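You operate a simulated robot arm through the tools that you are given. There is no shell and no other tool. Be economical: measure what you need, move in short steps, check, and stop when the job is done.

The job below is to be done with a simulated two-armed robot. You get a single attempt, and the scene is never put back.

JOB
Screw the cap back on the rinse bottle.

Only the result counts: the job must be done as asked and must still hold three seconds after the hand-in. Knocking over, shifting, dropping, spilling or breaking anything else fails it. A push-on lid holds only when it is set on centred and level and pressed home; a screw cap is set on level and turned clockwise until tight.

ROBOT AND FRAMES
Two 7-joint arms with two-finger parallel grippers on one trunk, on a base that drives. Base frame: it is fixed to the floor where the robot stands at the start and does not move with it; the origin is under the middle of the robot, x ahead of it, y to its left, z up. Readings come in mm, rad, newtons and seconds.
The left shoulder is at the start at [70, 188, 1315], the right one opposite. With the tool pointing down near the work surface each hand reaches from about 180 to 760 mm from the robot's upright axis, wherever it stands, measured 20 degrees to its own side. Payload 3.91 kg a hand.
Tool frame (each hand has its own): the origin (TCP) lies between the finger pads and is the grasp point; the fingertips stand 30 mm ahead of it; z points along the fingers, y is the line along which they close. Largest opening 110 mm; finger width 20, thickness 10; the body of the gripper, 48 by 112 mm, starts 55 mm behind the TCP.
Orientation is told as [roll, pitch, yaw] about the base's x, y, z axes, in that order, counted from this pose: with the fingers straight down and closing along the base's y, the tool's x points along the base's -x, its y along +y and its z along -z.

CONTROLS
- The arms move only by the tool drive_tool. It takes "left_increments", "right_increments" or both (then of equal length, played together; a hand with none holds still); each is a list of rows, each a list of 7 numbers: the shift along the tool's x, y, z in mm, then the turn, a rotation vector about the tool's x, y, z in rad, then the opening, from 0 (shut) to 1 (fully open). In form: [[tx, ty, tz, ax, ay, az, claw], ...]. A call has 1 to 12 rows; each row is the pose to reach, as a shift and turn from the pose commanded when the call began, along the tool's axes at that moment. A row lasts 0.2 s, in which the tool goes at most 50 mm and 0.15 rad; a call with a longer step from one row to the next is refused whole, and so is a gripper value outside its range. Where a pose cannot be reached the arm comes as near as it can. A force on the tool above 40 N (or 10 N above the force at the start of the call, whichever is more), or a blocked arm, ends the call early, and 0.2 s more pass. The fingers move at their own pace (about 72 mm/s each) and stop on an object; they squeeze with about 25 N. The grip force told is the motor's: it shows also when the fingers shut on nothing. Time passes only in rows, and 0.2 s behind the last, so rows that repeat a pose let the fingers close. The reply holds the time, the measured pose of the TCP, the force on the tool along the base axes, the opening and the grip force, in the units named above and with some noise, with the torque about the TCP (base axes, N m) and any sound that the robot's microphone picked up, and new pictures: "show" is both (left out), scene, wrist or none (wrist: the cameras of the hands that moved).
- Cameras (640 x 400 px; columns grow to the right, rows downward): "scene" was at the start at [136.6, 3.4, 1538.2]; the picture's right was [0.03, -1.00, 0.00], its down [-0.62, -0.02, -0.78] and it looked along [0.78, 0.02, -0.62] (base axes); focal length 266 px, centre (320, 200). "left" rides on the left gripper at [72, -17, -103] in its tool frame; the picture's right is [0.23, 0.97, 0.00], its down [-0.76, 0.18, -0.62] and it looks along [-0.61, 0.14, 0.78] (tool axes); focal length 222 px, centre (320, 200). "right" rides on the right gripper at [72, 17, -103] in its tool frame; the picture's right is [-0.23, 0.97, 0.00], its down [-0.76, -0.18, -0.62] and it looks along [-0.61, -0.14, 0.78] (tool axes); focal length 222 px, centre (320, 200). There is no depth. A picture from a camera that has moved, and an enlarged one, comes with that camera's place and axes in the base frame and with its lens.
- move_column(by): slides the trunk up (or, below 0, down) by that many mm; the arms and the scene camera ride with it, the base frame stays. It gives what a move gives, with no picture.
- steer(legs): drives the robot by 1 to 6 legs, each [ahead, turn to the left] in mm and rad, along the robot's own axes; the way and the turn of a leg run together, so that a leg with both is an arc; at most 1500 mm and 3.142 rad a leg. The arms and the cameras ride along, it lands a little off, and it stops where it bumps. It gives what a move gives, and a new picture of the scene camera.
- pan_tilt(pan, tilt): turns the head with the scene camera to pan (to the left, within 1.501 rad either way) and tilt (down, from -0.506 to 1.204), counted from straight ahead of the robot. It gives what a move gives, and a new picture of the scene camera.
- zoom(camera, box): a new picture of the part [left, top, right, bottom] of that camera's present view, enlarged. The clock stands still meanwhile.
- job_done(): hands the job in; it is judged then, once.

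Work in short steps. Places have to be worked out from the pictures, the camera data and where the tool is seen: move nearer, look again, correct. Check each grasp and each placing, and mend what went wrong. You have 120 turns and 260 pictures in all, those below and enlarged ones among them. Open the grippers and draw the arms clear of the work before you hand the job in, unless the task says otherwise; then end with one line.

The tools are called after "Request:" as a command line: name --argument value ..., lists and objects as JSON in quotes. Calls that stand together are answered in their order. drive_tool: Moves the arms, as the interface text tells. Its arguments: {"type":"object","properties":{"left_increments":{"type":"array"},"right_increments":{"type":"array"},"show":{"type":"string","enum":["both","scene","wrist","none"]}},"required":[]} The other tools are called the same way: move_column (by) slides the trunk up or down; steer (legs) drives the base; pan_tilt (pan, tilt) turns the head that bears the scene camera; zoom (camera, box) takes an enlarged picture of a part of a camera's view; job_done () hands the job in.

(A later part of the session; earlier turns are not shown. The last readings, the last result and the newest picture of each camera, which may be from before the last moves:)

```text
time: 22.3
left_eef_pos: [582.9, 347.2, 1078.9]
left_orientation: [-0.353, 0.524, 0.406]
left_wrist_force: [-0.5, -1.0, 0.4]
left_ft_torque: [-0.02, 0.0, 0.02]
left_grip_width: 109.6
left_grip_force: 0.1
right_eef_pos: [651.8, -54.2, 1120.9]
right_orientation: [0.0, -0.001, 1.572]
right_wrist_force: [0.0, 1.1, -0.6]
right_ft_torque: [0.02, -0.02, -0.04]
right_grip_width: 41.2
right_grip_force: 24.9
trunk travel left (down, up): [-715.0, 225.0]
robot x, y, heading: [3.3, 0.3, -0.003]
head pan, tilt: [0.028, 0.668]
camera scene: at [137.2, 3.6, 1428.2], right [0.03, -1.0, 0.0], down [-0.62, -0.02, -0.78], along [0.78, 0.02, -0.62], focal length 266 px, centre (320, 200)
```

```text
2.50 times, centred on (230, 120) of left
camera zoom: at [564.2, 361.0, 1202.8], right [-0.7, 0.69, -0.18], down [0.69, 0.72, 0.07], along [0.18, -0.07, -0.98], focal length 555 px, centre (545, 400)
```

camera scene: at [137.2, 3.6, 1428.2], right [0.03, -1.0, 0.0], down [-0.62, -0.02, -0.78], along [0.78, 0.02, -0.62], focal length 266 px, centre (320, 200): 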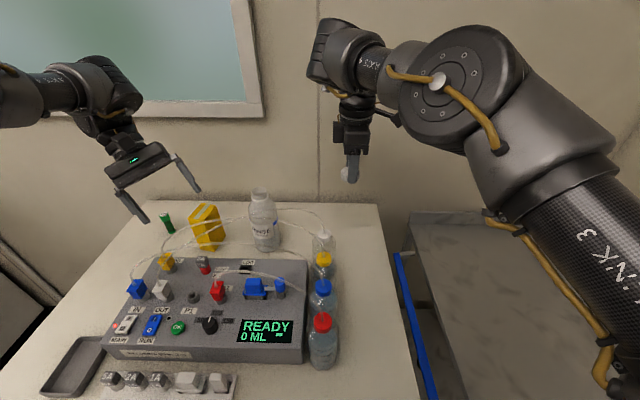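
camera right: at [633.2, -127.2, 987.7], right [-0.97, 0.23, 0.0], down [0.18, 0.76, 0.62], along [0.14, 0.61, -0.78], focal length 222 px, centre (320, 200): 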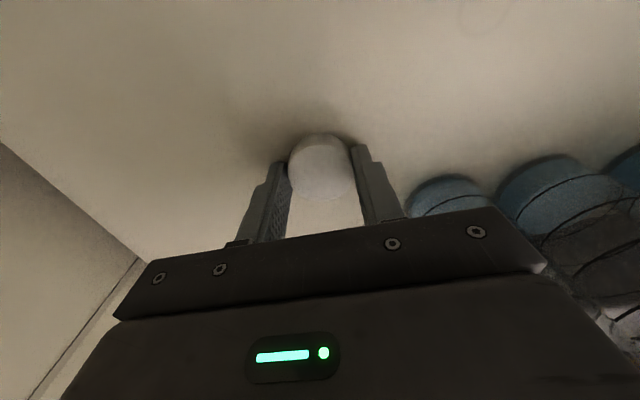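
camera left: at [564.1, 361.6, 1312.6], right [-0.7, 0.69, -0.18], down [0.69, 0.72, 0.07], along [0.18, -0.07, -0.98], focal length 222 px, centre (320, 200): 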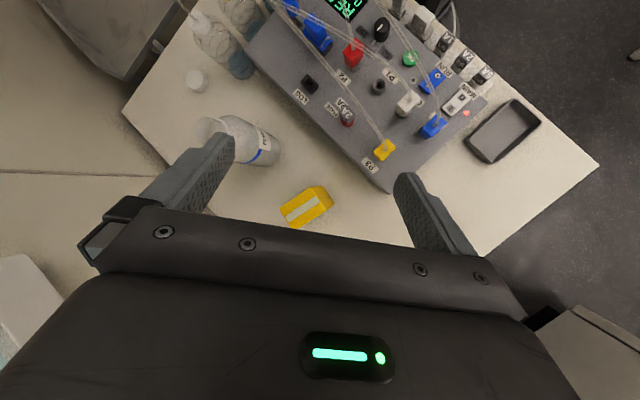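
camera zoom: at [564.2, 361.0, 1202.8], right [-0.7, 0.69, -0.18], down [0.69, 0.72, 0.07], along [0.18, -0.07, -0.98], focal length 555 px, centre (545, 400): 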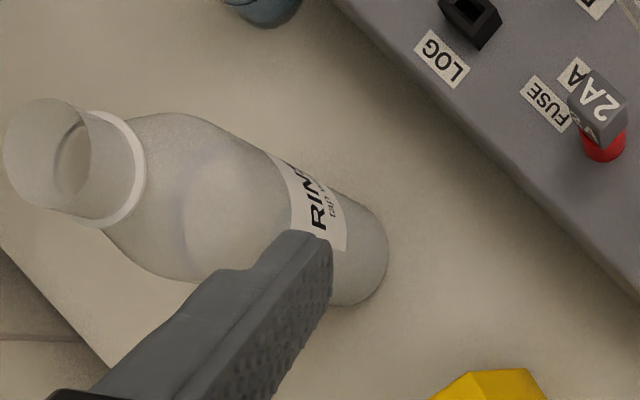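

Triangulating puts the mouth at about (660, 167, 1039). I carry the cap over it at about 40 mm clearance and compare cap and mouth within the same pictures.

Request:
drive_tool --right_increments '[[-20, 0, 0, 0, 0, 0, 0.2], [-45, 0, 0, 0, 0, 0, 0.2], [-75, -1, 0, 0, 0, 0, 0.2], [-110, -2, 0, 0, 0, 0, 0.2], [-145, -3, 0, 0, 0, 0, 0.2], [-175, -4, 0, 0, 0, 0, 0.2], [-200, -5, 2, 0, 0, 0, 0.2], [-215, -6, 4, 0, 0, 0, 0.2], [-221, -6, 8, 0, 0, 0, 0.2], [-221, -6, 8, 0, 0, 0, 0.2]]'

Request:
zoom --camera "scene" --box '[230, 150, 310, 230]'

Request:
zoom --camera "right" --box '[250, 80, 390, 210]'

Request:
zoom --camera "left" --box '[130, 20, 290, 180]'

```text
time: 24.5
left_eef_pos: [581.9, 348.4, 1078.5]
left_orientation: [-0.355, 0.523, 0.406]
left_wrist_force: [-0.3, 0.0, -0.4]
left_ft_torque: [-0.04, -0.01, 0.02]
left_grip_width: 110.2
left_grip_force: 0.0
right_eef_pos: [607.8, 53.4, 1104.5]
right_orientation: [0.013, -0.01, 1.551]
right_wrist_force: [0.0, 1.1, 0.1]
right_ft_torque: [-0.02, 0.01, -0.01]
right_grip_width: 41.2
right_grip_force: 25.1
right hand out of reach, approached as far as the arm can: row 2, 3, 4, 5, 6, 7, 8, 9, 10
trunk travel left (down, up): [-715.0, 225.0]
robot x, y, heading: [0.2, 1.1, -0.0]
head pan, tilt: [0.028, 0.668]
camera scene: at [136.5, 3.5, 1428.3], right [0.03, -1.0, 0.0], down [-0.62, -0.02, -0.78], along [0.78, 0.02, -0.62], focal length 266 px, centre (320, 200)
camera right: at [589.7, -19.4, 1207.9], right [-0.97, 0.25, 0.01], down [0.2, 0.75, 0.63], along [0.14, 0.61, -0.78], focal length 222 px, centre (320, 200)
```

scene: 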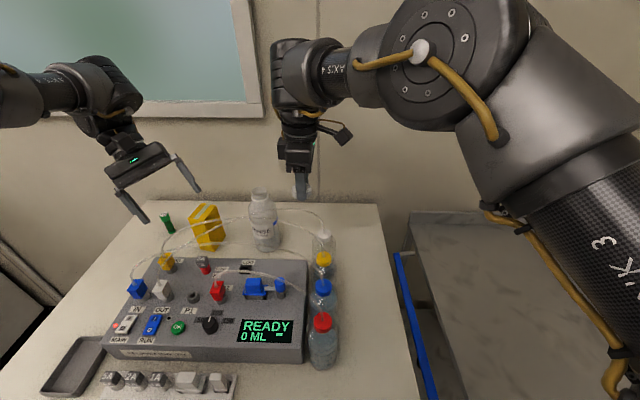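
right: 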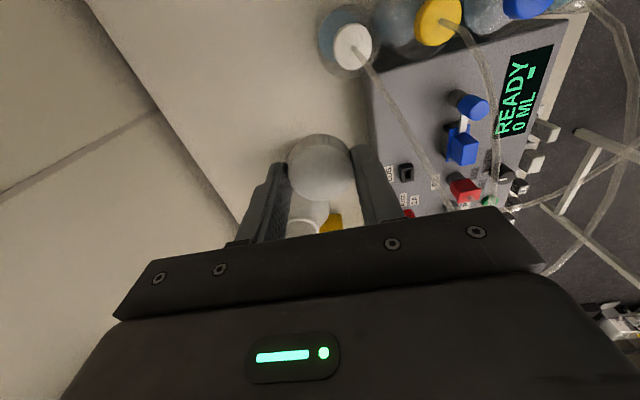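

```text
5.00 times, centred on (270, 190) of scene
camera zoom: at [136.5, 3.5, 1428.3], right [0.03, -1.0, 0.0], down [-0.62, -0.02, -0.78], along [0.78, 0.02, -0.62], focal length 1331 px, centre (570, 250)
```

zoom: 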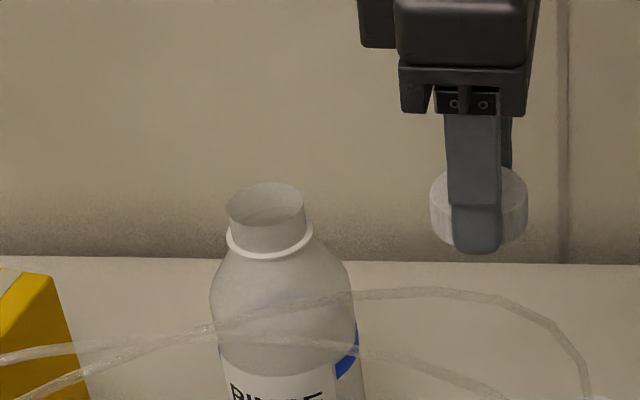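

```text
3.08 times, centred on (320, 145) of right
camera zoom: at [589.7, -19.4, 1207.9], right [-0.97, 0.25, 0.01], down [0.2, 0.75, 0.63], along [0.14, 0.61, -0.78], focal length 684 px, centre (320, 369)
```

zoom: 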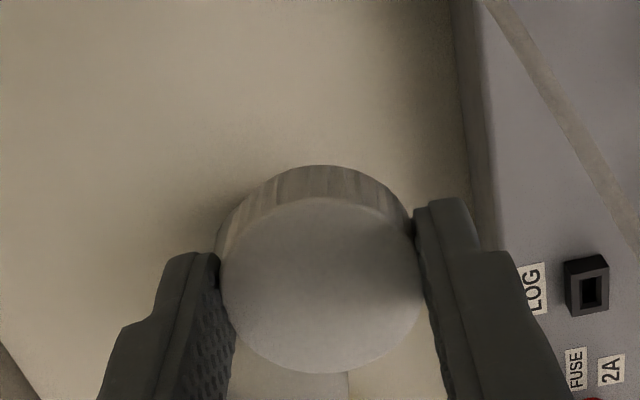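

```text
2.50 times, centred on (210, 100) of left
camera zoom: at [563.6, 361.0, 1203.1], right [-0.7, 0.69, -0.18], down [0.69, 0.72, 0.07], along [0.18, -0.07, -0.98], focal length 555 px, centre (595, 450)
```

zoom: 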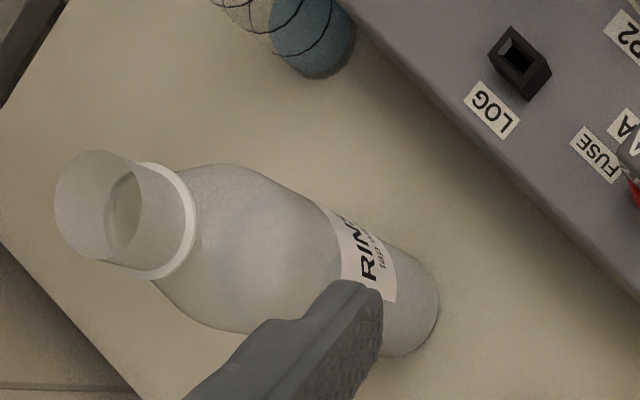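

At this yaw the right arm cannot reach the bottle, so I'll turn the base left to bring the bottle in front of the right arm. First I raise the trunk for clearance and look left for obstacles.

Request:
move_column --by 110

Request:
pan_tilt --pan 1.2 --tilt 0.6

```text
time: 25.9
left_eef_pos: [581.3, 348.2, 1189.2]
left_orientation: [-0.354, 0.525, 0.406]
left_wrist_force: [0.1, -0.5, 0.0]
left_ft_torque: [0.01, -0.01, 0.0]
left_grip_width: 110.0
left_grip_force: 0.0
right_eef_pos: [608.0, 54.6, 1218.5]
right_orientation: [0.008, -0.016, 1.553]
right_wrist_force: [0.0, -0.2, -0.6]
right_ft_torque: [0.0, 0.01, 0.01]
right_grip_width: 40.9
right_grip_force: 25.1
trunk travel left (down, up): [-825.0, 115.0]
robot x, y, heading: [0.5, -2.5, 0.003]
head pan, tilt: [0.028, 0.668]
```

```text
time: 27.3
left_eef_pos: [580.4, 346.8, 1188.2]
left_orientation: [-0.352, 0.52, 0.407]
left_wrist_force: [-0.5, -0.4, 0.5]
left_ft_torque: [-0.01, -0.01, -0.01]
left_grip_width: 110.2
left_grip_force: 0.0
right_eef_pos: [609.3, 54.0, 1221.4]
right_orientation: [0.004, -0.017, 1.552]
right_wrist_force: [-0.1, 0.2, -0.4]
right_ft_torque: [-0.03, 0.02, 0.0]
right_grip_width: 41.1
right_grip_force: 25.5
trunk travel left (down, up): [-825.0, 115.0]
robot x, y, heading: [-0.7, -1.6, 0.002]
head pan, tilt: [1.201, 0.6]
camera scene: at [82.7, 83.6, 1544.2], right [0.93, -0.36, 0.0], down [-0.2, -0.53, -0.82], along [0.3, 0.77, -0.57], focal length 266 px, centre (320, 200)
```

scene: 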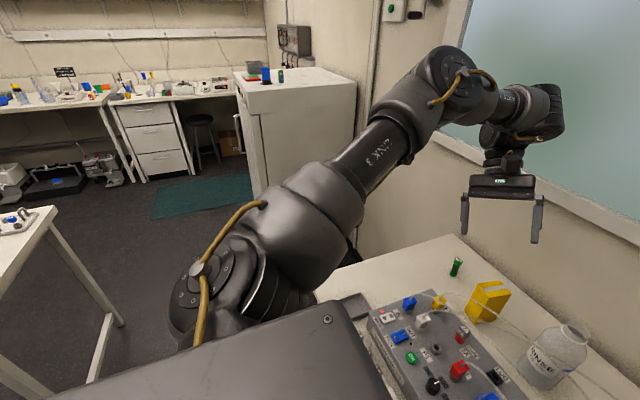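

The left side is clear (the fridge is over 1.4 m away). I turn the base 0.5 rad left, with the hand well above the bottle.

Request:
steer --legs '[[0, 0.5]]'

Request:
pan_tilt --pan -0.25 --tilt 0.6

```text
time: 29.1
left_eef_pos: [345.6, 583.2, 1188.7]
left_orientation: [-0.355, 0.523, 0.906]
left_wrist_force: [-0.3, 0.2, 0.1]
left_ft_torque: [0.03, -0.02, -0.02]
left_grip_width: 109.7
left_grip_force: 0.1
right_eef_pos: [510.4, 339.0, 1222.7]
right_orientation: [0.001, -0.018, 2.051]
right_wrist_force: [0.1, 0.3, -0.1]
right_ft_torque: [0.0, 0.0, -0.03]
right_grip_width: 41.1
right_grip_force: 24.4
trunk travel left (down, up): [-825.0, 115.0]
robot x, y, heading: [0.6, 5.0, 0.498]
head pan, tilt: [1.201, 0.6]
camera scene: at [33.6, 112.4, 1544.3], right [0.99, 0.13, 0.0], down [0.07, -0.56, -0.83], along [-0.11, 0.82, -0.56], focal length 266 px, centre (320, 200)
```

scene: 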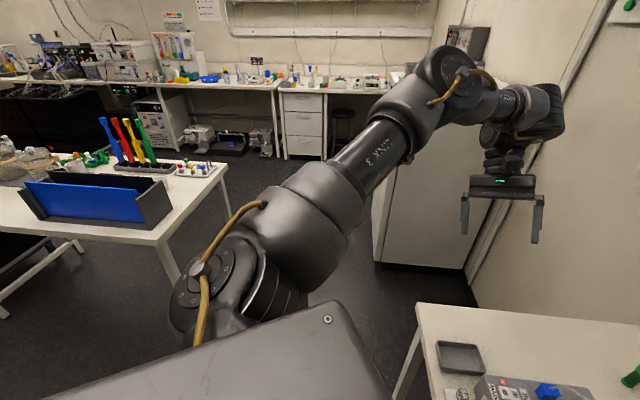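

```text
time: 30.6
left_eef_pos: [345.5, 583.0, 1188.2]
left_orientation: [-0.355, 0.521, 0.905]
left_wrist_force: [0.2, 0.0, 1.0]
left_ft_torque: [0.0, 0.0, 0.01]
left_grip_width: 109.8
left_grip_force: 0.0
right_eef_pos: [510.6, 338.6, 1224.3]
right_orientation: [0.001, -0.019, 2.048]
right_wrist_force: [-0.5, 0.0, 0.2]
right_ft_torque: [0.02, 0.01, 0.0]
right_grip_width: 41.2
right_grip_force: 24.7
trunk travel left (down, up): [-825.0, 115.0]
robot x, y, heading: [-1.4, -3.0, 0.502]
head pan, tilt: [-0.25, 0.6]
camera scene: at [130.0, 47.1, 1544.2], right [0.25, -0.97, 0.0], down [-0.55, -0.14, -0.82], along [0.8, 0.2, -0.57], focal length 266 px, centre (320, 200)
```

scene: 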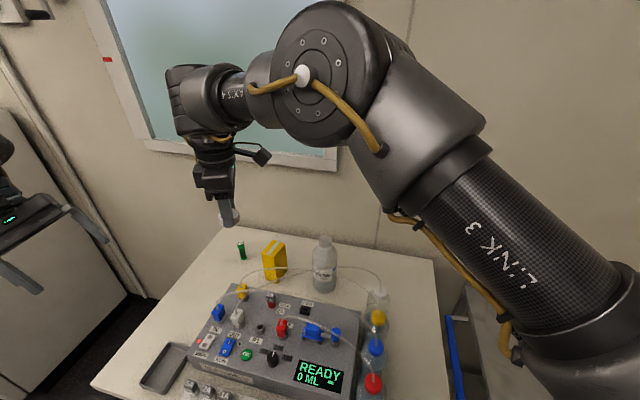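

The bottle is now in front of the right arm. I move the cap over the bottle at z≈1130 while correcting the small 0.019 rad tilt.

Request:
drive_tool --right_increments '[[18, -4, 0, 0, 0.005, 0, 0.2], [38, -8, 0, 0, 0.01, 0, 0.2], [58, -13, 5, 0, 0.015, 0, 0.2], [80, -17, 10, 0, 0.019, 0, 0.2], [101, -22, 20, 0, 0.019, 0, 0.2], [123, -26, 30, 0, 0.019, 0, 0.2], [145, -31, 42, 0, 0.019, 0, 0.2], [166, -36, 55, 0, 0.019, 0, 0.2], [187, -40, 68, 0, 0.019, 0, 0.2], [207, -44, 80, 0, 0.019, 0, 0.2], [221, -48, 92, 0, 0.019, 0, 0.2], [221, -48, 94, 0, 0.019, 0, 0.2]]'

Request:
zoom --camera "scene" --box '[275, 190, 375, 290]'

Request:
zoom --camera "right" --box '[250, 80, 390, 210]'

```text
time: 33.2
left_eef_pos: [345.1, 584.1, 1189.6]
left_orientation: [-0.356, 0.521, 0.905]
left_wrist_force: [0.0, -0.7, 0.3]
left_ft_torque: [0.0, 0.0, 0.0]
left_grip_width: 109.9
left_grip_force: 0.1
right_eef_pos: [652.6, 166.6, 1126.1]
right_orientation: [0.001, 0.003, 2.049]
right_wrist_force: [0.2, 0.2, -1.2]
right_ft_torque: [0.02, -0.02, -0.02]
right_grip_width: 40.9
right_grip_force: 25.2
trunk travel left (down, up): [-825.0, 115.0]
robot x, y, heading: [-1.2, -0.3, 0.498]
head pan, tilt: [-0.25, 0.6]
camera scene: at [129.7, 47.3, 1544.3], right [0.25, -0.97, 0.0], down [-0.55, -0.14, -0.83], along [0.8, 0.2, -0.56], focal length 266 px, centre (320, 200)
camera right: at [670.3, 96.0, 1230.0], right [-0.97, -0.25, 0.0], down [-0.19, 0.76, 0.62], along [-0.16, 0.6, -0.78], focal length 222 px, centre (320, 200)
```

scene: 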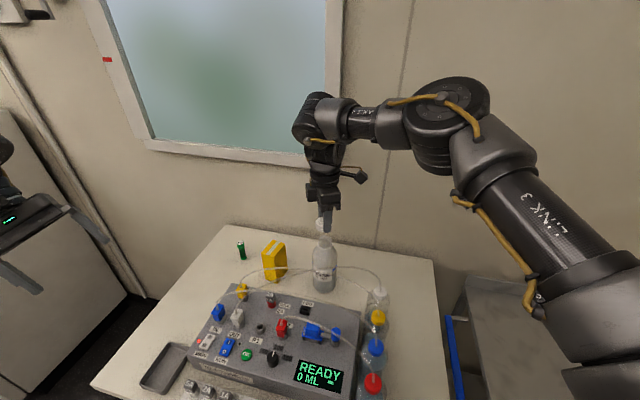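
right: 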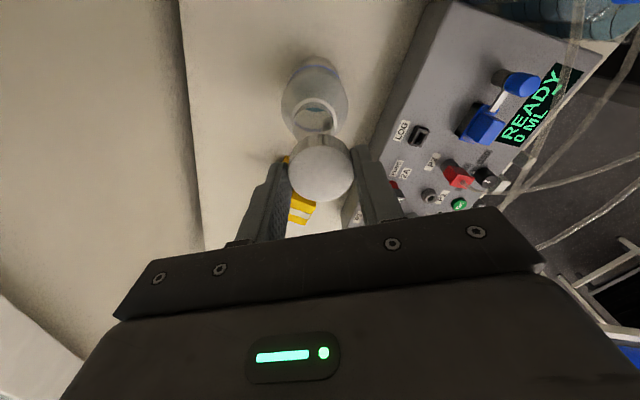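

```text
4.00 times, centred on (325, 240) of scene
camera zoom: at [129.7, 47.3, 1544.3], right [0.25, -0.97, 0.0], down [-0.55, -0.14, -0.83], along [0.8, 0.2, -0.56], focal length 1065 px, centre (300, 40)
```

zoom: 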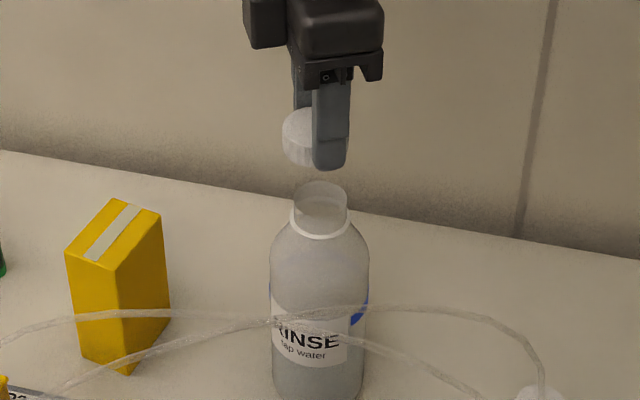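

```text
3.08 times, centred on (320, 145) of right
camera zoom: at [670.3, 96.0, 1230.0], right [-0.97, -0.25, 0.0], down [-0.19, 0.76, 0.62], along [-0.16, 0.6, -0.78], focal length 684 px, centre (320, 369)
```

zoom: 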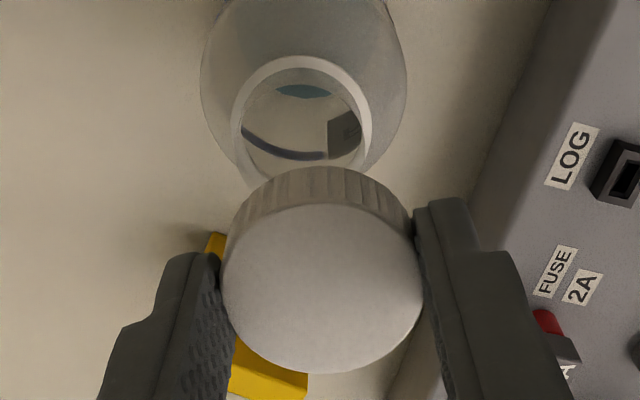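

I enlarge the wrist view to separate the mouth rim from the collar ring.

Request:
zoom --camera "right" --box '[275, 50, 365, 150]'

Request:
zoom --camera "scene" --box '[305, 210, 345, 250]'

```text
4.00 times, centred on (320, 100) of right
camera zoom: at [670.3, 96.0, 1230.0], right [-0.97, -0.25, 0.0], down [-0.19, 0.76, 0.62], along [-0.16, 0.6, -0.78], focal length 888 px, centre (320, 600)
```

zoom: 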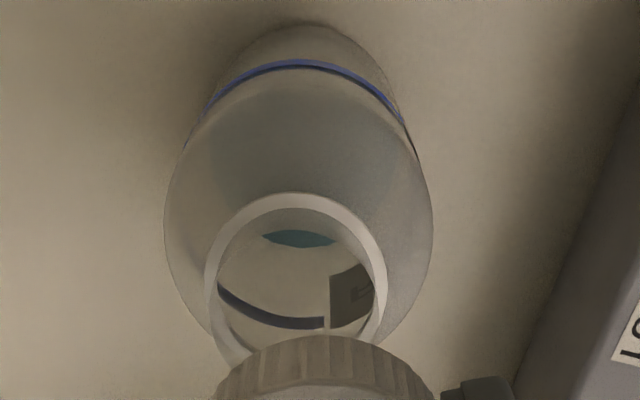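

```text
10.00 times, centred on (325, 230) of scene
camera zoom: at [129.7, 47.3, 1544.3], right [0.25, -0.97, 0.0], down [-0.55, -0.14, -0.83], along [0.8, 0.2, -0.56], focal length 2663 px, centre (270, -100)
```

zoom: 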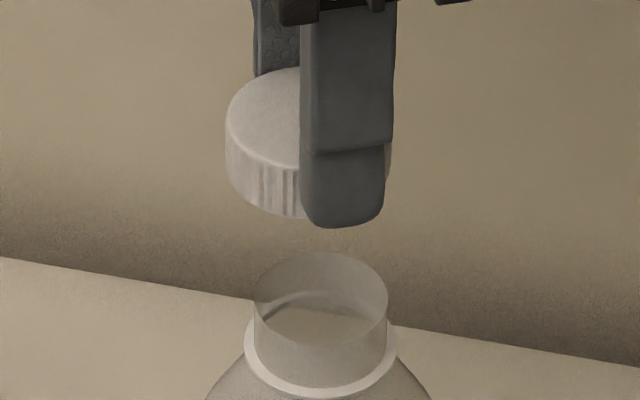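

From both views together the cap must go about +6.6 mm in x and −2.5 mm in y, and it is about 48 mm above the rim. I apply that and go down 30 mm, then recheck.

Request:
drive_tool --right_increments '[[2.5, -2.3, 8, 0, 0, 0, 0.2], [5.2, -4.7, 18, 0, 0, 0, 0.2], [5.2, -4.7, 30, 0, 0, 0, 0.2], [5.2, -4.7, 30, 0, 0, 0, 0.2]]' --show "none"

Request:
zoom --camera "right" --box '[260, 80, 380, 200]'

Request:
zoom --camera "scene" --box '[305, 215, 345, 255]'

```text
time: 34.2
left_eef_pos: [344.7, 584.5, 1188.6]
left_orientation: [-0.354, 0.522, 0.906]
left_wrist_force: [0.6, 0.0, 0.7]
left_ft_torque: [-0.03, -0.03, 0.02]
left_grip_width: 109.8
left_grip_force: 0.0
right_eef_pos: [659.2, 164.3, 1095.5]
right_orientation: [0.0, 0.0, 2.052]
right_wrist_force: [-0.1, -0.4, 0.1]
right_ft_torque: [-0.01, 0.0, 0.0]
right_grip_width: 41.2
right_grip_force: 25.3
trunk travel left (down, up): [-825.0, 115.0]
robot x, y, heading: [-1.9, -3.0, 0.499]
head pan, tilt: [-0.25, 0.6]
```

```text
3.33 times, centred on (320, 140) of right
camera zoom: at [677.5, 92.6, 1199.3], right [-0.97, -0.25, 0.0], down [-0.19, 0.76, 0.62], along [-0.16, 0.6, -0.78], focal length 740 px, centre (320, 400)
```

zoom: 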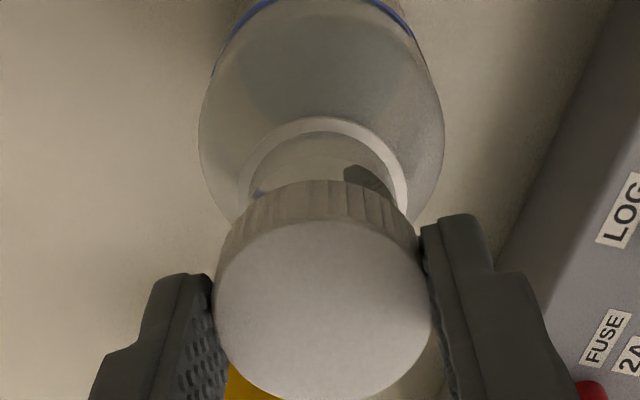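

```text
10.00 times, centred on (325, 235) of scene
camera zoom: at [130.0, 46.9, 1544.2], right [0.25, -0.97, 0.0], down [-0.55, -0.14, -0.82], along [0.8, 0.2, -0.57], focal length 2663 px, centre (270, -150)
```

zoom: 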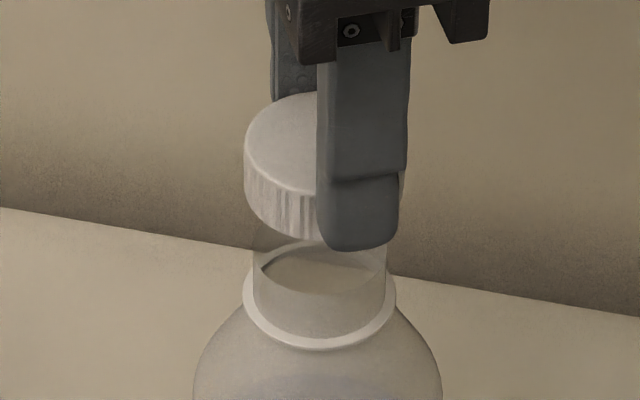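

Both views show cap and neck aligned within about 1 mm. I go down gently toward contact.

Request:
drive_tool --right_increments '[[0, 0, 5, 0, 0, 0, 0.2], [0, 0, 10, 0, 0, 0, 0.2], [0, 0, 13, 0, 0, 0, 0.2], [0, 0, 15, 0, 0, 0, 0.2], [0, 0, 16, 0, 0, 0, 0.2], [0, 0, 16, 0, 0, 0, 0.2]]' --show "none"

Request:
zoom --camera "scene" --box '[305, 215, 345, 255]'

Request:
zoom --camera "right" --box '[260, 80, 380, 200]'

```text
time: 35.6
left_eef_pos: [344.7, 583.1, 1188.6]
left_orientation: [-0.355, 0.523, 0.905]
left_wrist_force: [0.6, -1.2, -0.4]
left_ft_torque: [-0.01, -0.02, 0.02]
left_grip_width: 110.1
left_grip_force: 0.0
right_eef_pos: [660.0, 164.3, 1079.3]
right_orientation: [0.002, 0.002, 2.05]
right_wrist_force: [0.0, 0.2, 0.5]
right_ft_torque: [0.01, 0.0, -0.03]
right_grip_width: 41.2
right_grip_force: 25.0
trunk travel left (down, up): [-825.0, 115.0]
robot x, y, heading: [0.0, -0.3, 0.5]
head pan, tilt: [-0.25, 0.6]
```

```text
10.00 times, centred on (325, 235) of scene
camera zoom: at [130.0, 47.0, 1544.2], right [0.25, -0.97, 0.0], down [-0.55, -0.14, -0.82], along [0.8, 0.2, -0.57], focal length 2663 px, centre (270, -150)
```

zoom: 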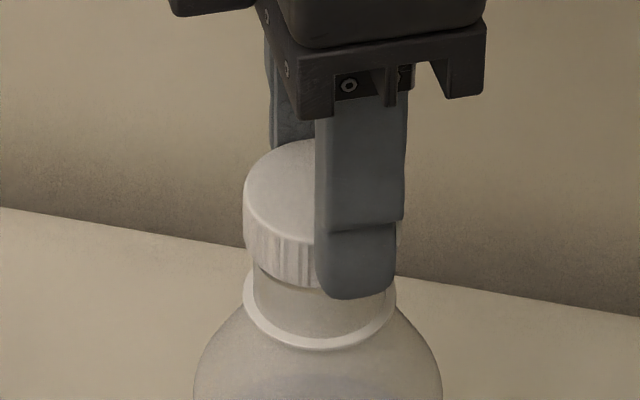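

```text
3.33 times, centred on (320, 140) of right
camera zoom: at [676.7, 92.9, 1183.0], right [-0.97, -0.25, 0.0], down [-0.19, 0.76, 0.62], along [-0.16, 0.6, -0.78], focal length 740 px, centre (320, 400)
```

zoom: 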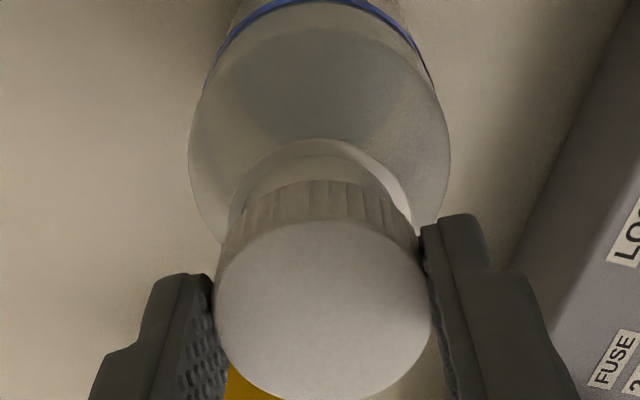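

Still no contact force and well aligned. I keep going down in 1 mm steps to feel the rim or threads.

Request:
drive_tool --right_increments '[[0, -0.3, 1, 0, 0, 0, 0.2], [0, -0.3, 2, 0, 0, 0, 0.2], [0, -0.3, 3, 0, 0, 0, 0.2], [0, -0.3, 4, 0, 0, 0, 0.2], [0, -0.3, 5, 0, 0, 0, 0.2]]' --show "none"

```text
time: 36.9
left_eef_pos: [345.4, 582.9, 1188.6]
left_orientation: [-0.355, 0.521, 0.906]
left_wrist_force: [-1.1, 0.1, 0.4]
left_ft_torque: [0.01, 0.02, -0.02]
left_grip_width: 110.2
left_grip_force: 0.1
right_eef_pos: [660.9, 163.9, 1074.2]
right_orientation: [0.003, 0.002, 2.049]
right_wrist_force: [0.7, 0.6, 0.2]
right_ft_torque: [0.0, 0.03, 0.0]
right_grip_width: 41.1
right_grip_force: 25.1
trunk travel left (down, up): [-825.0, 115.0]
robot x, y, heading: [-0.3, 2.2, 0.502]
head pan, tilt: [-0.25, 0.6]
```

No contact yet; I continue down another 6 mm and look.

Request:
drive_tool --right_increments '[[0, 0, 1, 0, 0, 0, 0.2], [0, 0, 2, 0, 0, 0, 0.2], [0, 0, 3, 0, 0, 0, 0.2], [0, 0, 4, 0, 0, 0, 0.2], [0, 0, 5, 0, 0, 0, 0.2], [0, 0, 6, 0, 0, 0, 0.2]]' --show "none"

Request:
zoom --camera "scene" --box '[305, 215, 345, 255]'

Request:
zoom --camera "right" --box '[260, 80, 380, 200]'

```text
time: 38.2
left_eef_pos: [345.4, 583.2, 1189.4]
left_orientation: [-0.355, 0.521, 0.905]
left_wrist_force: [0.4, 0.6, 1.2]
left_ft_torque: [0.01, -0.01, 0.02]
left_grip_width: 110.2
left_grip_force: 0.1
right_eef_pos: [660.8, 164.5, 1067.6]
right_orientation: [0.001, 0.001, 2.051]
right_wrist_force: [-0.1, -0.3, -0.7]
right_ft_torque: [0.02, -0.05, 0.04]
right_grip_width: 41.2
right_grip_force: 25.2
trunk travel left (down, up): [-825.0, 115.0]
robot x, y, heading: [1.1, -0.2, 0.499]
head pan, tilt: [-0.25, 0.6]
```

```text
10.00 times, centred on (325, 235) of scene
camera zoom: at [130.0, 47.0, 1544.2], right [0.25, -0.97, 0.0], down [-0.55, -0.14, -0.82], along [0.8, 0.2, -0.57], focal length 2663 px, centre (270, -150)
```

zoom: 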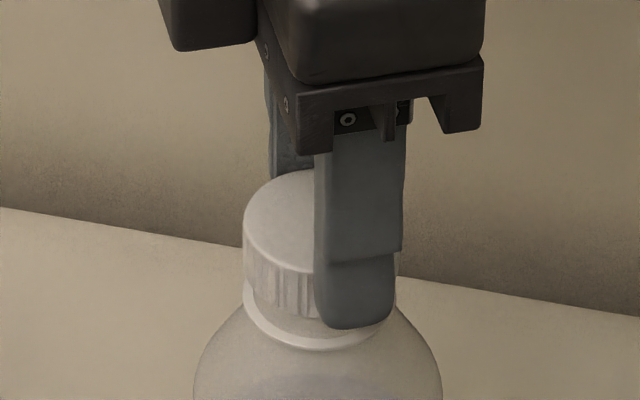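

```text
3.33 times, centred on (320, 140) of right
camera zoom: at [677.1, 93.1, 1171.7], right [-0.97, -0.25, 0.0], down [-0.19, 0.76, 0.62], along [-0.16, 0.6, -0.78], focal length 740 px, centre (320, 400)
```

zoom: 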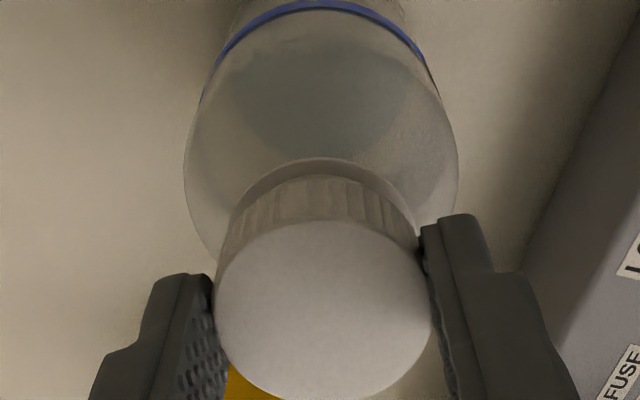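

The cap is around the neck, with its top only about 4 mm above the rim. I press down further in 0.8 mm steps until I feel contact.

Request:
drive_tool --right_increments '[[0, 0, 0.8, 0, 0, 0, 0.2], [0, 0, 1.6, 0, 0, 0, 0.2], [0, 0, 2.4, 0, 0, 0, 0.2], [0, 0, 3.2, 0, 0, 0, 0.2]]' --show "none"

```text
time: 39.2
left_eef_pos: [343.5, 584.0, 1189.1]
left_orientation: [-0.353, 0.521, 0.906]
left_wrist_force: [0.0, 0.2, 0.3]
left_ft_torque: [0.02, -0.01, -0.03]
left_grip_width: 110.0
left_grip_force: 0.1
right_eef_pos: [660.7, 164.2, 1064.7]
right_orientation: [0.001, 0.001, 2.05]
right_wrist_force: [0.3, -0.5, 0.3]
right_ft_torque: [-0.03, -0.03, 0.0]
right_grip_width: 41.2
right_grip_force: 25.4
trunk travel left (down, up): [-825.0, 115.0]
robot x, y, heading: [-0.6, 0.5, 0.497]
head pan, tilt: [-0.25, 0.6]
```

Request:
drive_tool --right_increments '[[0, 0, 0.8, 0, 0, 0, 0.2], [0, 0, 1.6, 0, 0, 0, 0.2], [0, 0, 2.4, 0, 0, 0, 0.2], [0, 0, 3.2, 0, 0, 0, 0.2]]' --show "none"

Request:
zoom --camera "scene" --box '[305, 215, 345, 255]'

Request:
zoom --camera "right" --box '[260, 80, 380, 200]'

```text
time: 40.2
left_eef_pos: [344.4, 582.5, 1189.1]
left_orientation: [-0.356, 0.52, 0.905]
left_wrist_force: [0.8, 0.5, 0.4]
left_ft_torque: [-0.01, -0.01, 0.02]
left_grip_width: 110.0
left_grip_force: 0.1
right_eef_pos: [659.3, 164.0, 1062.6]
right_orientation: [0.001, -0.001, 2.051]
right_wrist_force: [0.4, -0.9, 6.6]
right_ft_torque: [-0.07, -0.03, 0.01]
right_grip_width: 41.0
right_grip_force: 25.1
trunk travel left (down, up): [-825.0, 115.0]
robot x, y, heading: [-3.2, -0.8, 0.501]
head pan, tilt: [-0.25, 0.6]
```

```text
10.00 times, centred on (325, 235) of scene
camera zoom: at [129.0, 46.4, 1544.5], right [0.25, -0.97, 0.0], down [-0.55, -0.14, -0.83], along [0.8, 0.2, -0.56], focal length 2663 px, centre (270, -150)
```

zoom: 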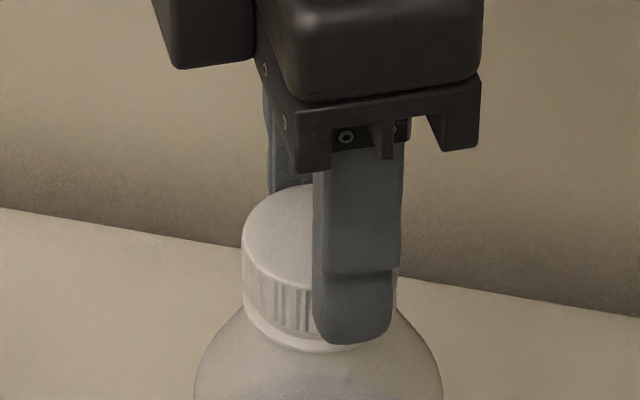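

```text
3.33 times, centred on (320, 140) of right
camera zoom: at [676.4, 92.9, 1166.5], right [-0.97, -0.25, 0.0], down [-0.19, 0.76, 0.62], along [-0.15, 0.6, -0.78], focal length 740 px, centre (320, 400)
```

zoom: 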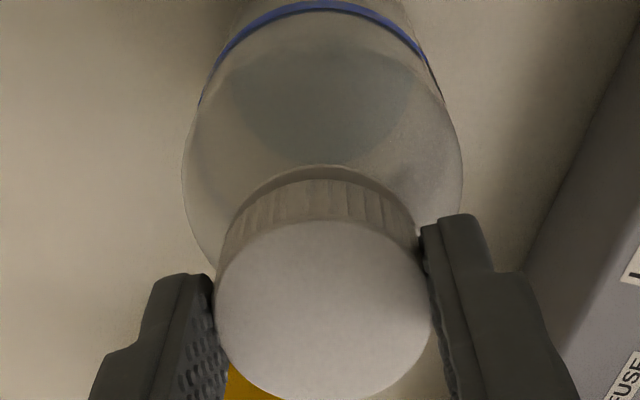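

Contact felt: 6.6 N with the cap level on the neck. I begin turning clockwise (yaw decreasing) with slight downward pressure, checking force and torque.

Request:
drive_tool --right_increments '[[0, 0, 0.5, 0, 0, 0.12, 0.2], [0, 0, 0.7, 0, 0, 0.24, 0.2], [0, 0, 0.9, 0, 0, 0.36, 0.2], [0, 0, 1.1, 0, 0, 0.48, 0.2], [0, 0, 1.2, 0, 0, 0.6, 0.2]]' --show "none"

Request:
zoom --camera "scene" --box '[285, 210, 365, 300]'

```text
time: 41.5
left_eef_pos: [342.7, 584.1, 1189.4]
left_orientation: [-0.356, 0.519, 0.905]
left_wrist_force: [0.4, 0.2, 0.0]
left_ft_torque: [-0.01, -0.01, 0.0]
left_grip_width: 110.0
left_grip_force: 0.1
right_eef_pos: [658.0, 162.9, 1061.7]
right_orientation: [-0.001, 0.0, 1.448]
right_wrist_force: [0.6, 0.0, 13.5]
right_ft_torque: [0.12, 0.03, 0.0]
right_grip_width: 40.9
right_grip_force: 24.9
trunk travel left (down, up): [-825.0, 115.0]
robot x, y, heading: [-3.0, 1.4, 0.501]
head pan, tilt: [-0.25, 0.6]
```

```text
4.44 times, centred on (325, 255) of scene
camera zoom: at [127.7, 46.5, 1544.5], right [0.25, -0.97, 0.0], down [-0.55, -0.14, -0.83], along [0.8, 0.2, -0.56], focal length 1184 px, centre (298, -44)
```

zoom: 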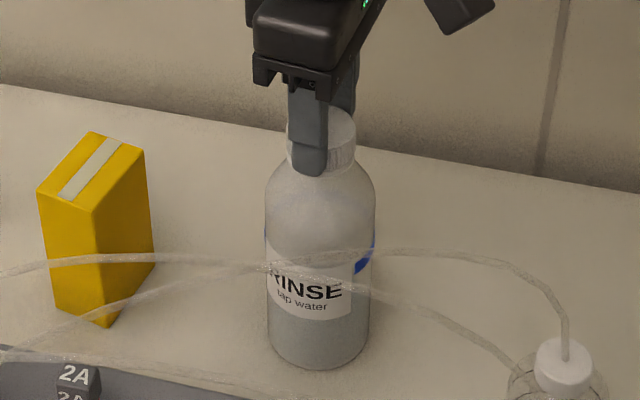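

The label has not turned with the cap, so the bottle is holding still. I continue clockwise with a long turn.

Request:
drive_tool --right_increments '[[0, 0, 0.1, 0, 0, 0.13, 0.2], [0, 0, 0.2, 0, 0, 0.26, 0.2], [0, 0, 0.3, 0, 0, 0.39, 0.2], [0, 0, 0.4, 0, 0, 0.52, 0.2], [0, 0, 0.5, 0, 0, 0.65, 0.2], [0, 0, 0.6, 0, 0, 0.78, 0.2], [0, 0, 0.7, 0, 0, 0.91, 0.2], [0, 0, 0.8, 0, 0, 1.04, 0.2], [0, 0, 0.9, 0, 0, 1.17, 0.2], [0, 0, 1.0, 0, 0, 1.3, 0.2], [0, 0, 1.0, 0, 0, 1.43, 0.2]]' --show "none"

Request:
zoom --camera "scene" --box '[285, 210, 365, 300]'

```text
time: 43.9
left_eef_pos: [343.3, 584.4, 1189.6]
left_orientation: [-0.356, 0.521, 0.906]
left_wrist_force: [0.3, -0.3, -0.3]
left_ft_torque: [0.01, 0.01, 0.02]
left_grip_width: 109.8
left_grip_force: 0.1
right_eef_pos: [657.7, 164.0, 1060.7]
right_orientation: [-0.002, -0.001, 0.018]
right_wrist_force: [-2.0, 3.7, 12.8]
right_ft_torque: [0.24, 0.21, 0.0]
right_grip_width: 40.8
right_grip_force: 25.2
trunk travel left (down, up): [-825.0, 115.0]
robot x, y, heading: [1.8, 1.0, 0.499]
head pan, tilt: [-0.25, 0.6]
```

```text
4.44 times, centred on (325, 255) of scene
camera zoom: at [127.2, 47.1, 1544.5], right [0.25, -0.97, 0.0], down [-0.55, -0.14, -0.83], along [0.8, 0.2, -0.56], focal length 1184 px, centre (298, -44)
```

zoom: 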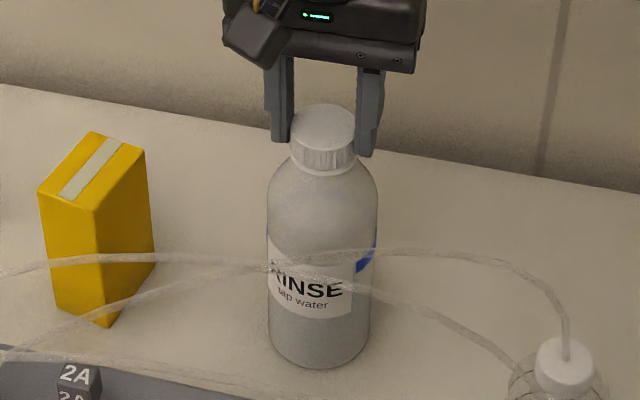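

The cap is turning and going down while the bottle stays put. I continue clockwise.

Request:
drive_tool --right_increments '[[0, 0, 0.1, 0, 0, 0.13, 0.2], [0, 0, 0.2, 0, 0, 0.26, 0.2], [0, 0, 0.3, 0, 0, 0.39, 0.2], [0, 0, 0.4, 0, 0, 0.52, 0.2], [0, 0, 0.5, 0, 0, 0.65, 0.2], [0, 0, 0.6, 0, 0, 0.78, 0.2], [0, 0, 0.7, 0, 0, 0.91, 0.2], [0, 0, 0.8, 0, 0, 1.04, 0.2], [0, 0, 0.9, 0, 0, 1.17, 0.2], [0, 0, 1.0, 0, 0, 1.3, 0.2], [0, 0, 1.0, 0, 0, 1.43, 0.2]]' --show "none"

Request:
zoom --camera "scene" --box '[285, 210, 365, 300]'

```text
time: 45.8
left_eef_pos: [341.5, 583.0, 1189.6]
left_orientation: [-0.356, 0.52, 0.908]
left_wrist_force: [-0.3, -0.3, -0.2]
left_ft_torque: [-0.02, 0.03, -0.06]
left_grip_width: 109.9
left_grip_force: 0.1
right_eef_pos: [704.2, 145.6, 1044.1]
right_orientation: [0.023, 0.012, -0.69]
right_wrist_force: [-10.2, -0.6, 31.4]
right_ft_torque: [-0.48, 1.57, -0.14]
right_grip_width: 42.3
right_grip_force: 24.7
right hand out of reach, approached as far as the arm can: row 3, 4, 5, 6, 7, 8, 9
trunk travel left (down, up): [-825.0, 115.0]
robot x, y, heading: [-1.0, -3.6, 0.505]
head pan, tilt: [-0.25, 0.6]
stopped in row 9 (right hand): the force on the tool passed its limit at 44 N (the readings are from after the stop); the commanded pose is now the measured one
```

```text
4.44 times, centred on (325, 255) of scene
camera zoom: at [126.0, 44.9, 1544.7], right [0.25, -0.97, 0.0], down [-0.55, -0.14, -0.83], along [0.8, 0.2, -0.56], focal length 1184 px, centre (298, -44)
```

zoom: 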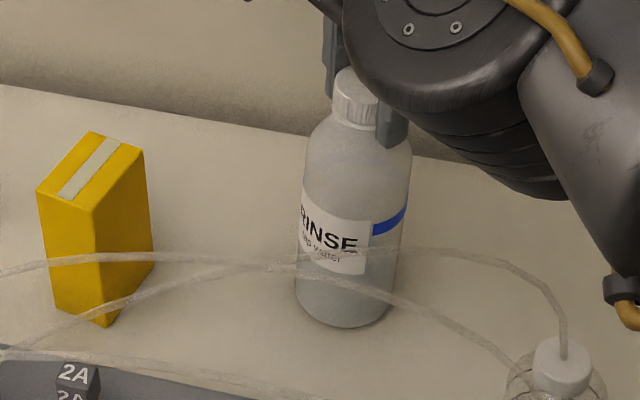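

The arm hit its reach limit and dragged the bottle to about (704, 146). Before anything else, I look at how the bottle stands.

Request:
drive_tool --right_increments '[[0, 0, 0, 0, 0, 0, 0.2]]'

Request:
zoom --camera "right" --box '[220, 50, 420, 210]'

Request:
zoom --camera "scene" --box '[305, 215, 365, 295]'

```text
time: 46.2
left_eef_pos: [338.0, 582.6, 1189.8]
left_orientation: [-0.356, 0.518, 0.906]
left_wrist_force: [-0.2, -0.2, 0.3]
left_ft_torque: [-0.01, 0.02, 0.0]
left_grip_width: 110.0
left_grip_force: 0.0
right_eef_pos: [702.4, 144.4, 1044.8]
right_orientation: [0.024, 0.005, -0.689]
right_wrist_force: [-5.0, -1.6, 32.6]
right_ft_torque: [-0.65, 0.54, -0.07]
right_grip_width: 41.9
right_grip_force: 24.9
trunk travel left (down, up): [-825.0, 115.0]
robot x, y, heading: [-2.0, -1.1, 0.499]
head pan, tilt: [-0.25, 0.6]
camera scene: at [123.3, 46.3, 1545.0], right [0.25, -0.97, 0.0], down [-0.54, -0.14, -0.83], along [0.8, 0.2, -0.56], focal length 266 px, centre (320, 200)
camera right: at [655.3, 202.8, 1148.7], right [0.79, 0.61, 0.02], down [0.47, -0.63, 0.61], along [0.39, -0.48, -0.79], focal length 222 px, centre (320, 200)
```

scene: 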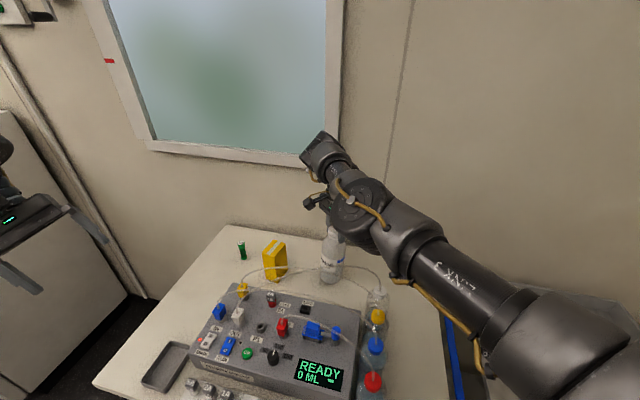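
right: 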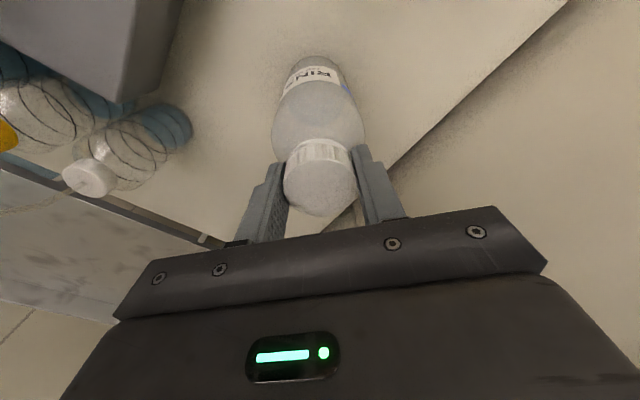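

```text
2.50 times, centred on (320, 130) of right
camera zoom: at [655.3, 202.8, 1148.7], right [0.79, 0.61, 0.02], down [0.47, -0.63, 0.61], along [0.39, -0.48, -0.79], focal length 555 px, centre (320, 375)
```

zoom: 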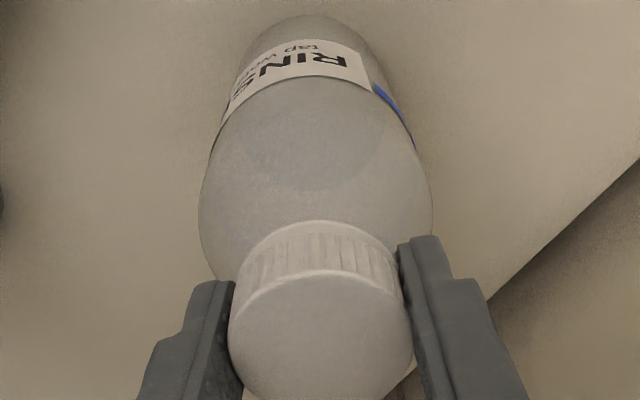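

```text
5.00 times, centred on (335, 255) of scene
camera zoom: at [123.3, 46.3, 1545.0], right [0.25, -0.97, 0.0], down [-0.54, -0.14, -0.83], along [0.8, 0.2, -0.56], focal length 1331 px, centre (245, -75)
```

zoom: 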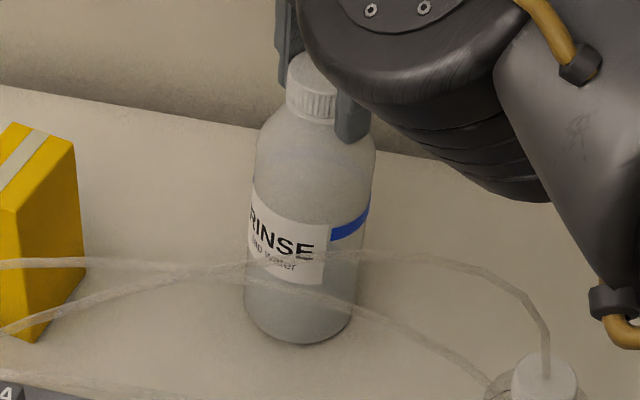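

The bottle still stands upright; the fingers only slid down the cap onto the shoulder. I ease up 3 mm, open, and then rise straight off.

Request:
drive_tool --right_increments '[[0, 0, -1.5, 0, 0, 0, 0.2], [0, 0, -3, 0, 0, 0, 0.2], [0, 0, -3, 0, 0, 0, 0.45], [0, 0, -3, 0, 0, 0, 0.6], [0, 0, -3, 0, 0, 0, 0.6]]' --show "wrist"

Request:
zoom --camera "scene" --box '[305, 215, 365, 295]'

```text
time: 47.4
left_eef_pos: [342.6, 583.9, 1189.4]
left_orientation: [-0.353, 0.522, 0.906]
left_wrist_force: [-0.6, 0.9, -0.7]
left_ft_torque: [0.01, 0.01, 0.02]
left_grip_width: 109.8
left_grip_force: 0.1
right_eef_pos: [706.7, 145.9, 1041.0]
right_orientation: [0.018, 0.013, -0.685]
right_wrist_force: [0.1, 0.1, 0.3]
right_ft_torque: [0.02, -0.03, 0.02]
right_grip_width: 66.0
right_grip_force: 0.0
trunk travel left (down, up): [-825.0, 115.0]
robot x, y, heading: [-2.0, 1.4, 0.499]
head pan, tilt: [-0.25, 0.6]
camera right: at [660.2, 203.1, 1145.9], right [0.79, 0.61, 0.02], down [0.48, -0.63, 0.61], along [0.38, -0.48, -0.79], focal length 222 px, centre (320, 200)
```

right: 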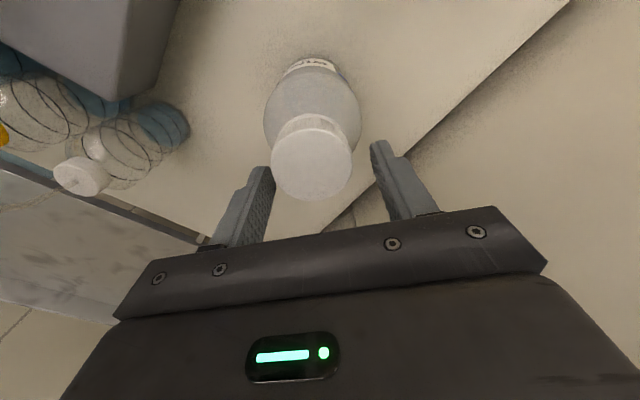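

```text
5.00 times, centred on (335, 255) of scene
camera zoom: at [130.3, 47.2, 1544.1], right [0.25, -0.97, 0.0], down [-0.55, -0.14, -0.82], along [0.8, 0.2, -0.57], focal length 1331 px, centre (245, -75)
```

zoom: 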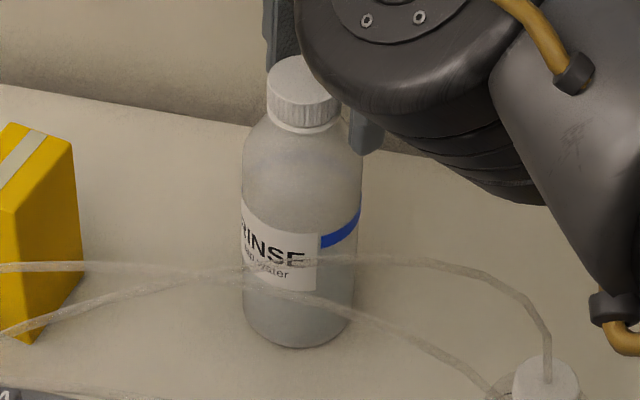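

The bottle settled upright with the cap level on it, at about (693, 158). I rise 110 mm clear, then turn the base another 0.3 rad left to gain reach for the next turns.

Request:
drive_tool --right_increments '[[0, 0, -10, 0, 0, 0, 0.6], [0, 0, -25, 0, 0, 0, 0.6], [0, 0, -50, 0, 0, 0, 0.6], [0, 0, -80, 0, 0, 0, 0.6], [0, 0, -110, 0, 0, 0, 0.6]]' --show "none"

Request:
steer --legs '[[0, 0.3]]'

Request:
pan_tilt --pan -0.55 --tilt 0.6

```text
time: 48.6
left_eef_pos: [342.1, 583.1, 1189.0]
left_orientation: [-0.357, 0.521, 0.908]
left_wrist_force: [0.2, 0.6, 0.0]
left_ft_torque: [-0.01, -0.02, 0.03]
left_grip_width: 110.1
left_grip_force: 0.0
right_eef_pos: [720.7, 152.4, 1123.0]
right_orientation: [0.065, 0.001, -0.638]
right_wrist_force: [0.4, 0.1, 0.3]
right_ft_torque: [0.02, -0.02, 0.02]
right_grip_width: 65.7
right_grip_force: 0.1
right hand out of reach, approached as far as the arm can: row 1, 2, 3, 4, 5
trunk travel left (down, up): [-825.0, 115.0]
robot x, y, heading: [1.5, 0.7, 0.501]
head pan, tilt: [-0.25, 0.6]
```

```text
time: 50.0
left_eef_pos: [159.4, 658.7, 1189.1]
left_orientation: [-0.355, 0.52, 1.202]
left_wrist_force: [0.1, -0.3, 0.5]
left_ft_torque: [0.02, 0.01, -0.02]
left_grip_width: 109.9
left_grip_force: 0.0
right_eef_pos: [646.6, 355.5, 1121.6]
right_orientation: [0.063, 0.004, -0.342]
right_wrist_force: [0.1, -0.1, -1.1]
right_ft_torque: [-0.01, 0.0, 0.03]
right_grip_width: 66.2
right_grip_force: 0.0
trunk travel left (down, up): [-825.0, 115.0]
robot x, y, heading: [-2.8, 0.0, 0.796]
head pan, tilt: [-0.25, 0.6]
camera scene: at [112.1, 82.3, 1544.2], right [0.52, -0.85, 0.0], down [-0.48, -0.29, -0.82], along [0.7, 0.43, -0.57], focal length 266 px, centre (320, 200)
```

scene: 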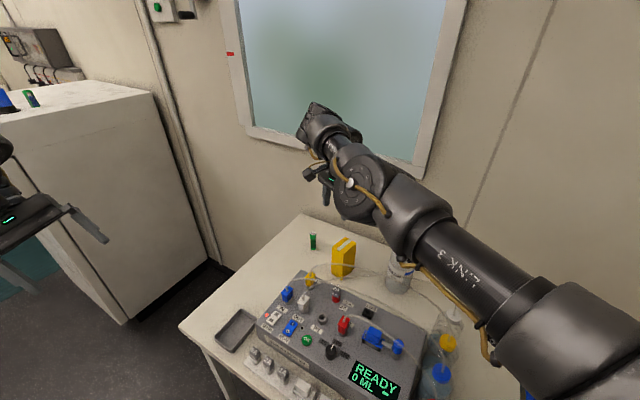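

```text
time: 50.8
left_eef_pos: [158.3, 659.4, 1188.9]
left_orientation: [-0.355, 0.52, 1.202]
left_wrist_force: [-0.3, -0.1, 0.2]
left_ft_torque: [0.0, -0.02, 0.0]
left_grip_width: 109.9
left_grip_force: 0.0
right_eef_pos: [644.8, 356.3, 1120.6]
right_orientation: [0.063, 0.0, -0.342]
right_wrist_force: [-0.9, 0.1, 0.3]
right_ft_torque: [0.02, 0.01, 0.01]
right_grip_width: 66.0
right_grip_force: 0.2
trunk travel left (down, up): [-825.0, 115.0]
robot x, y, heading: [-1.6, -1.9, 0.791]
head pan, tilt: [-0.55, 0.6]
camera scene: at [120.2, 58.8, 1544.3], right [0.24, -0.97, 0.0], down [-0.55, -0.14, -0.83], along [0.8, 0.2, -0.56], focal length 266 px, centre (320, 200)
```

scene: 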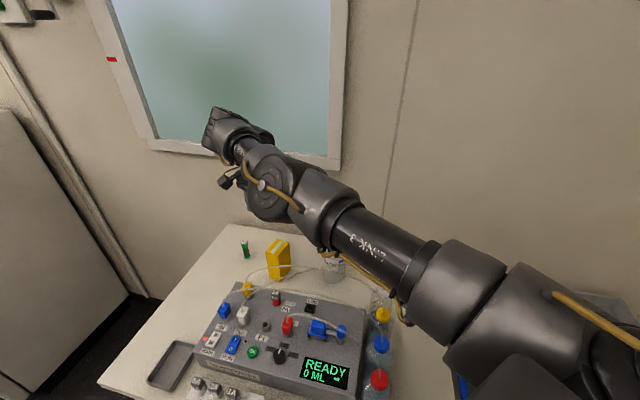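

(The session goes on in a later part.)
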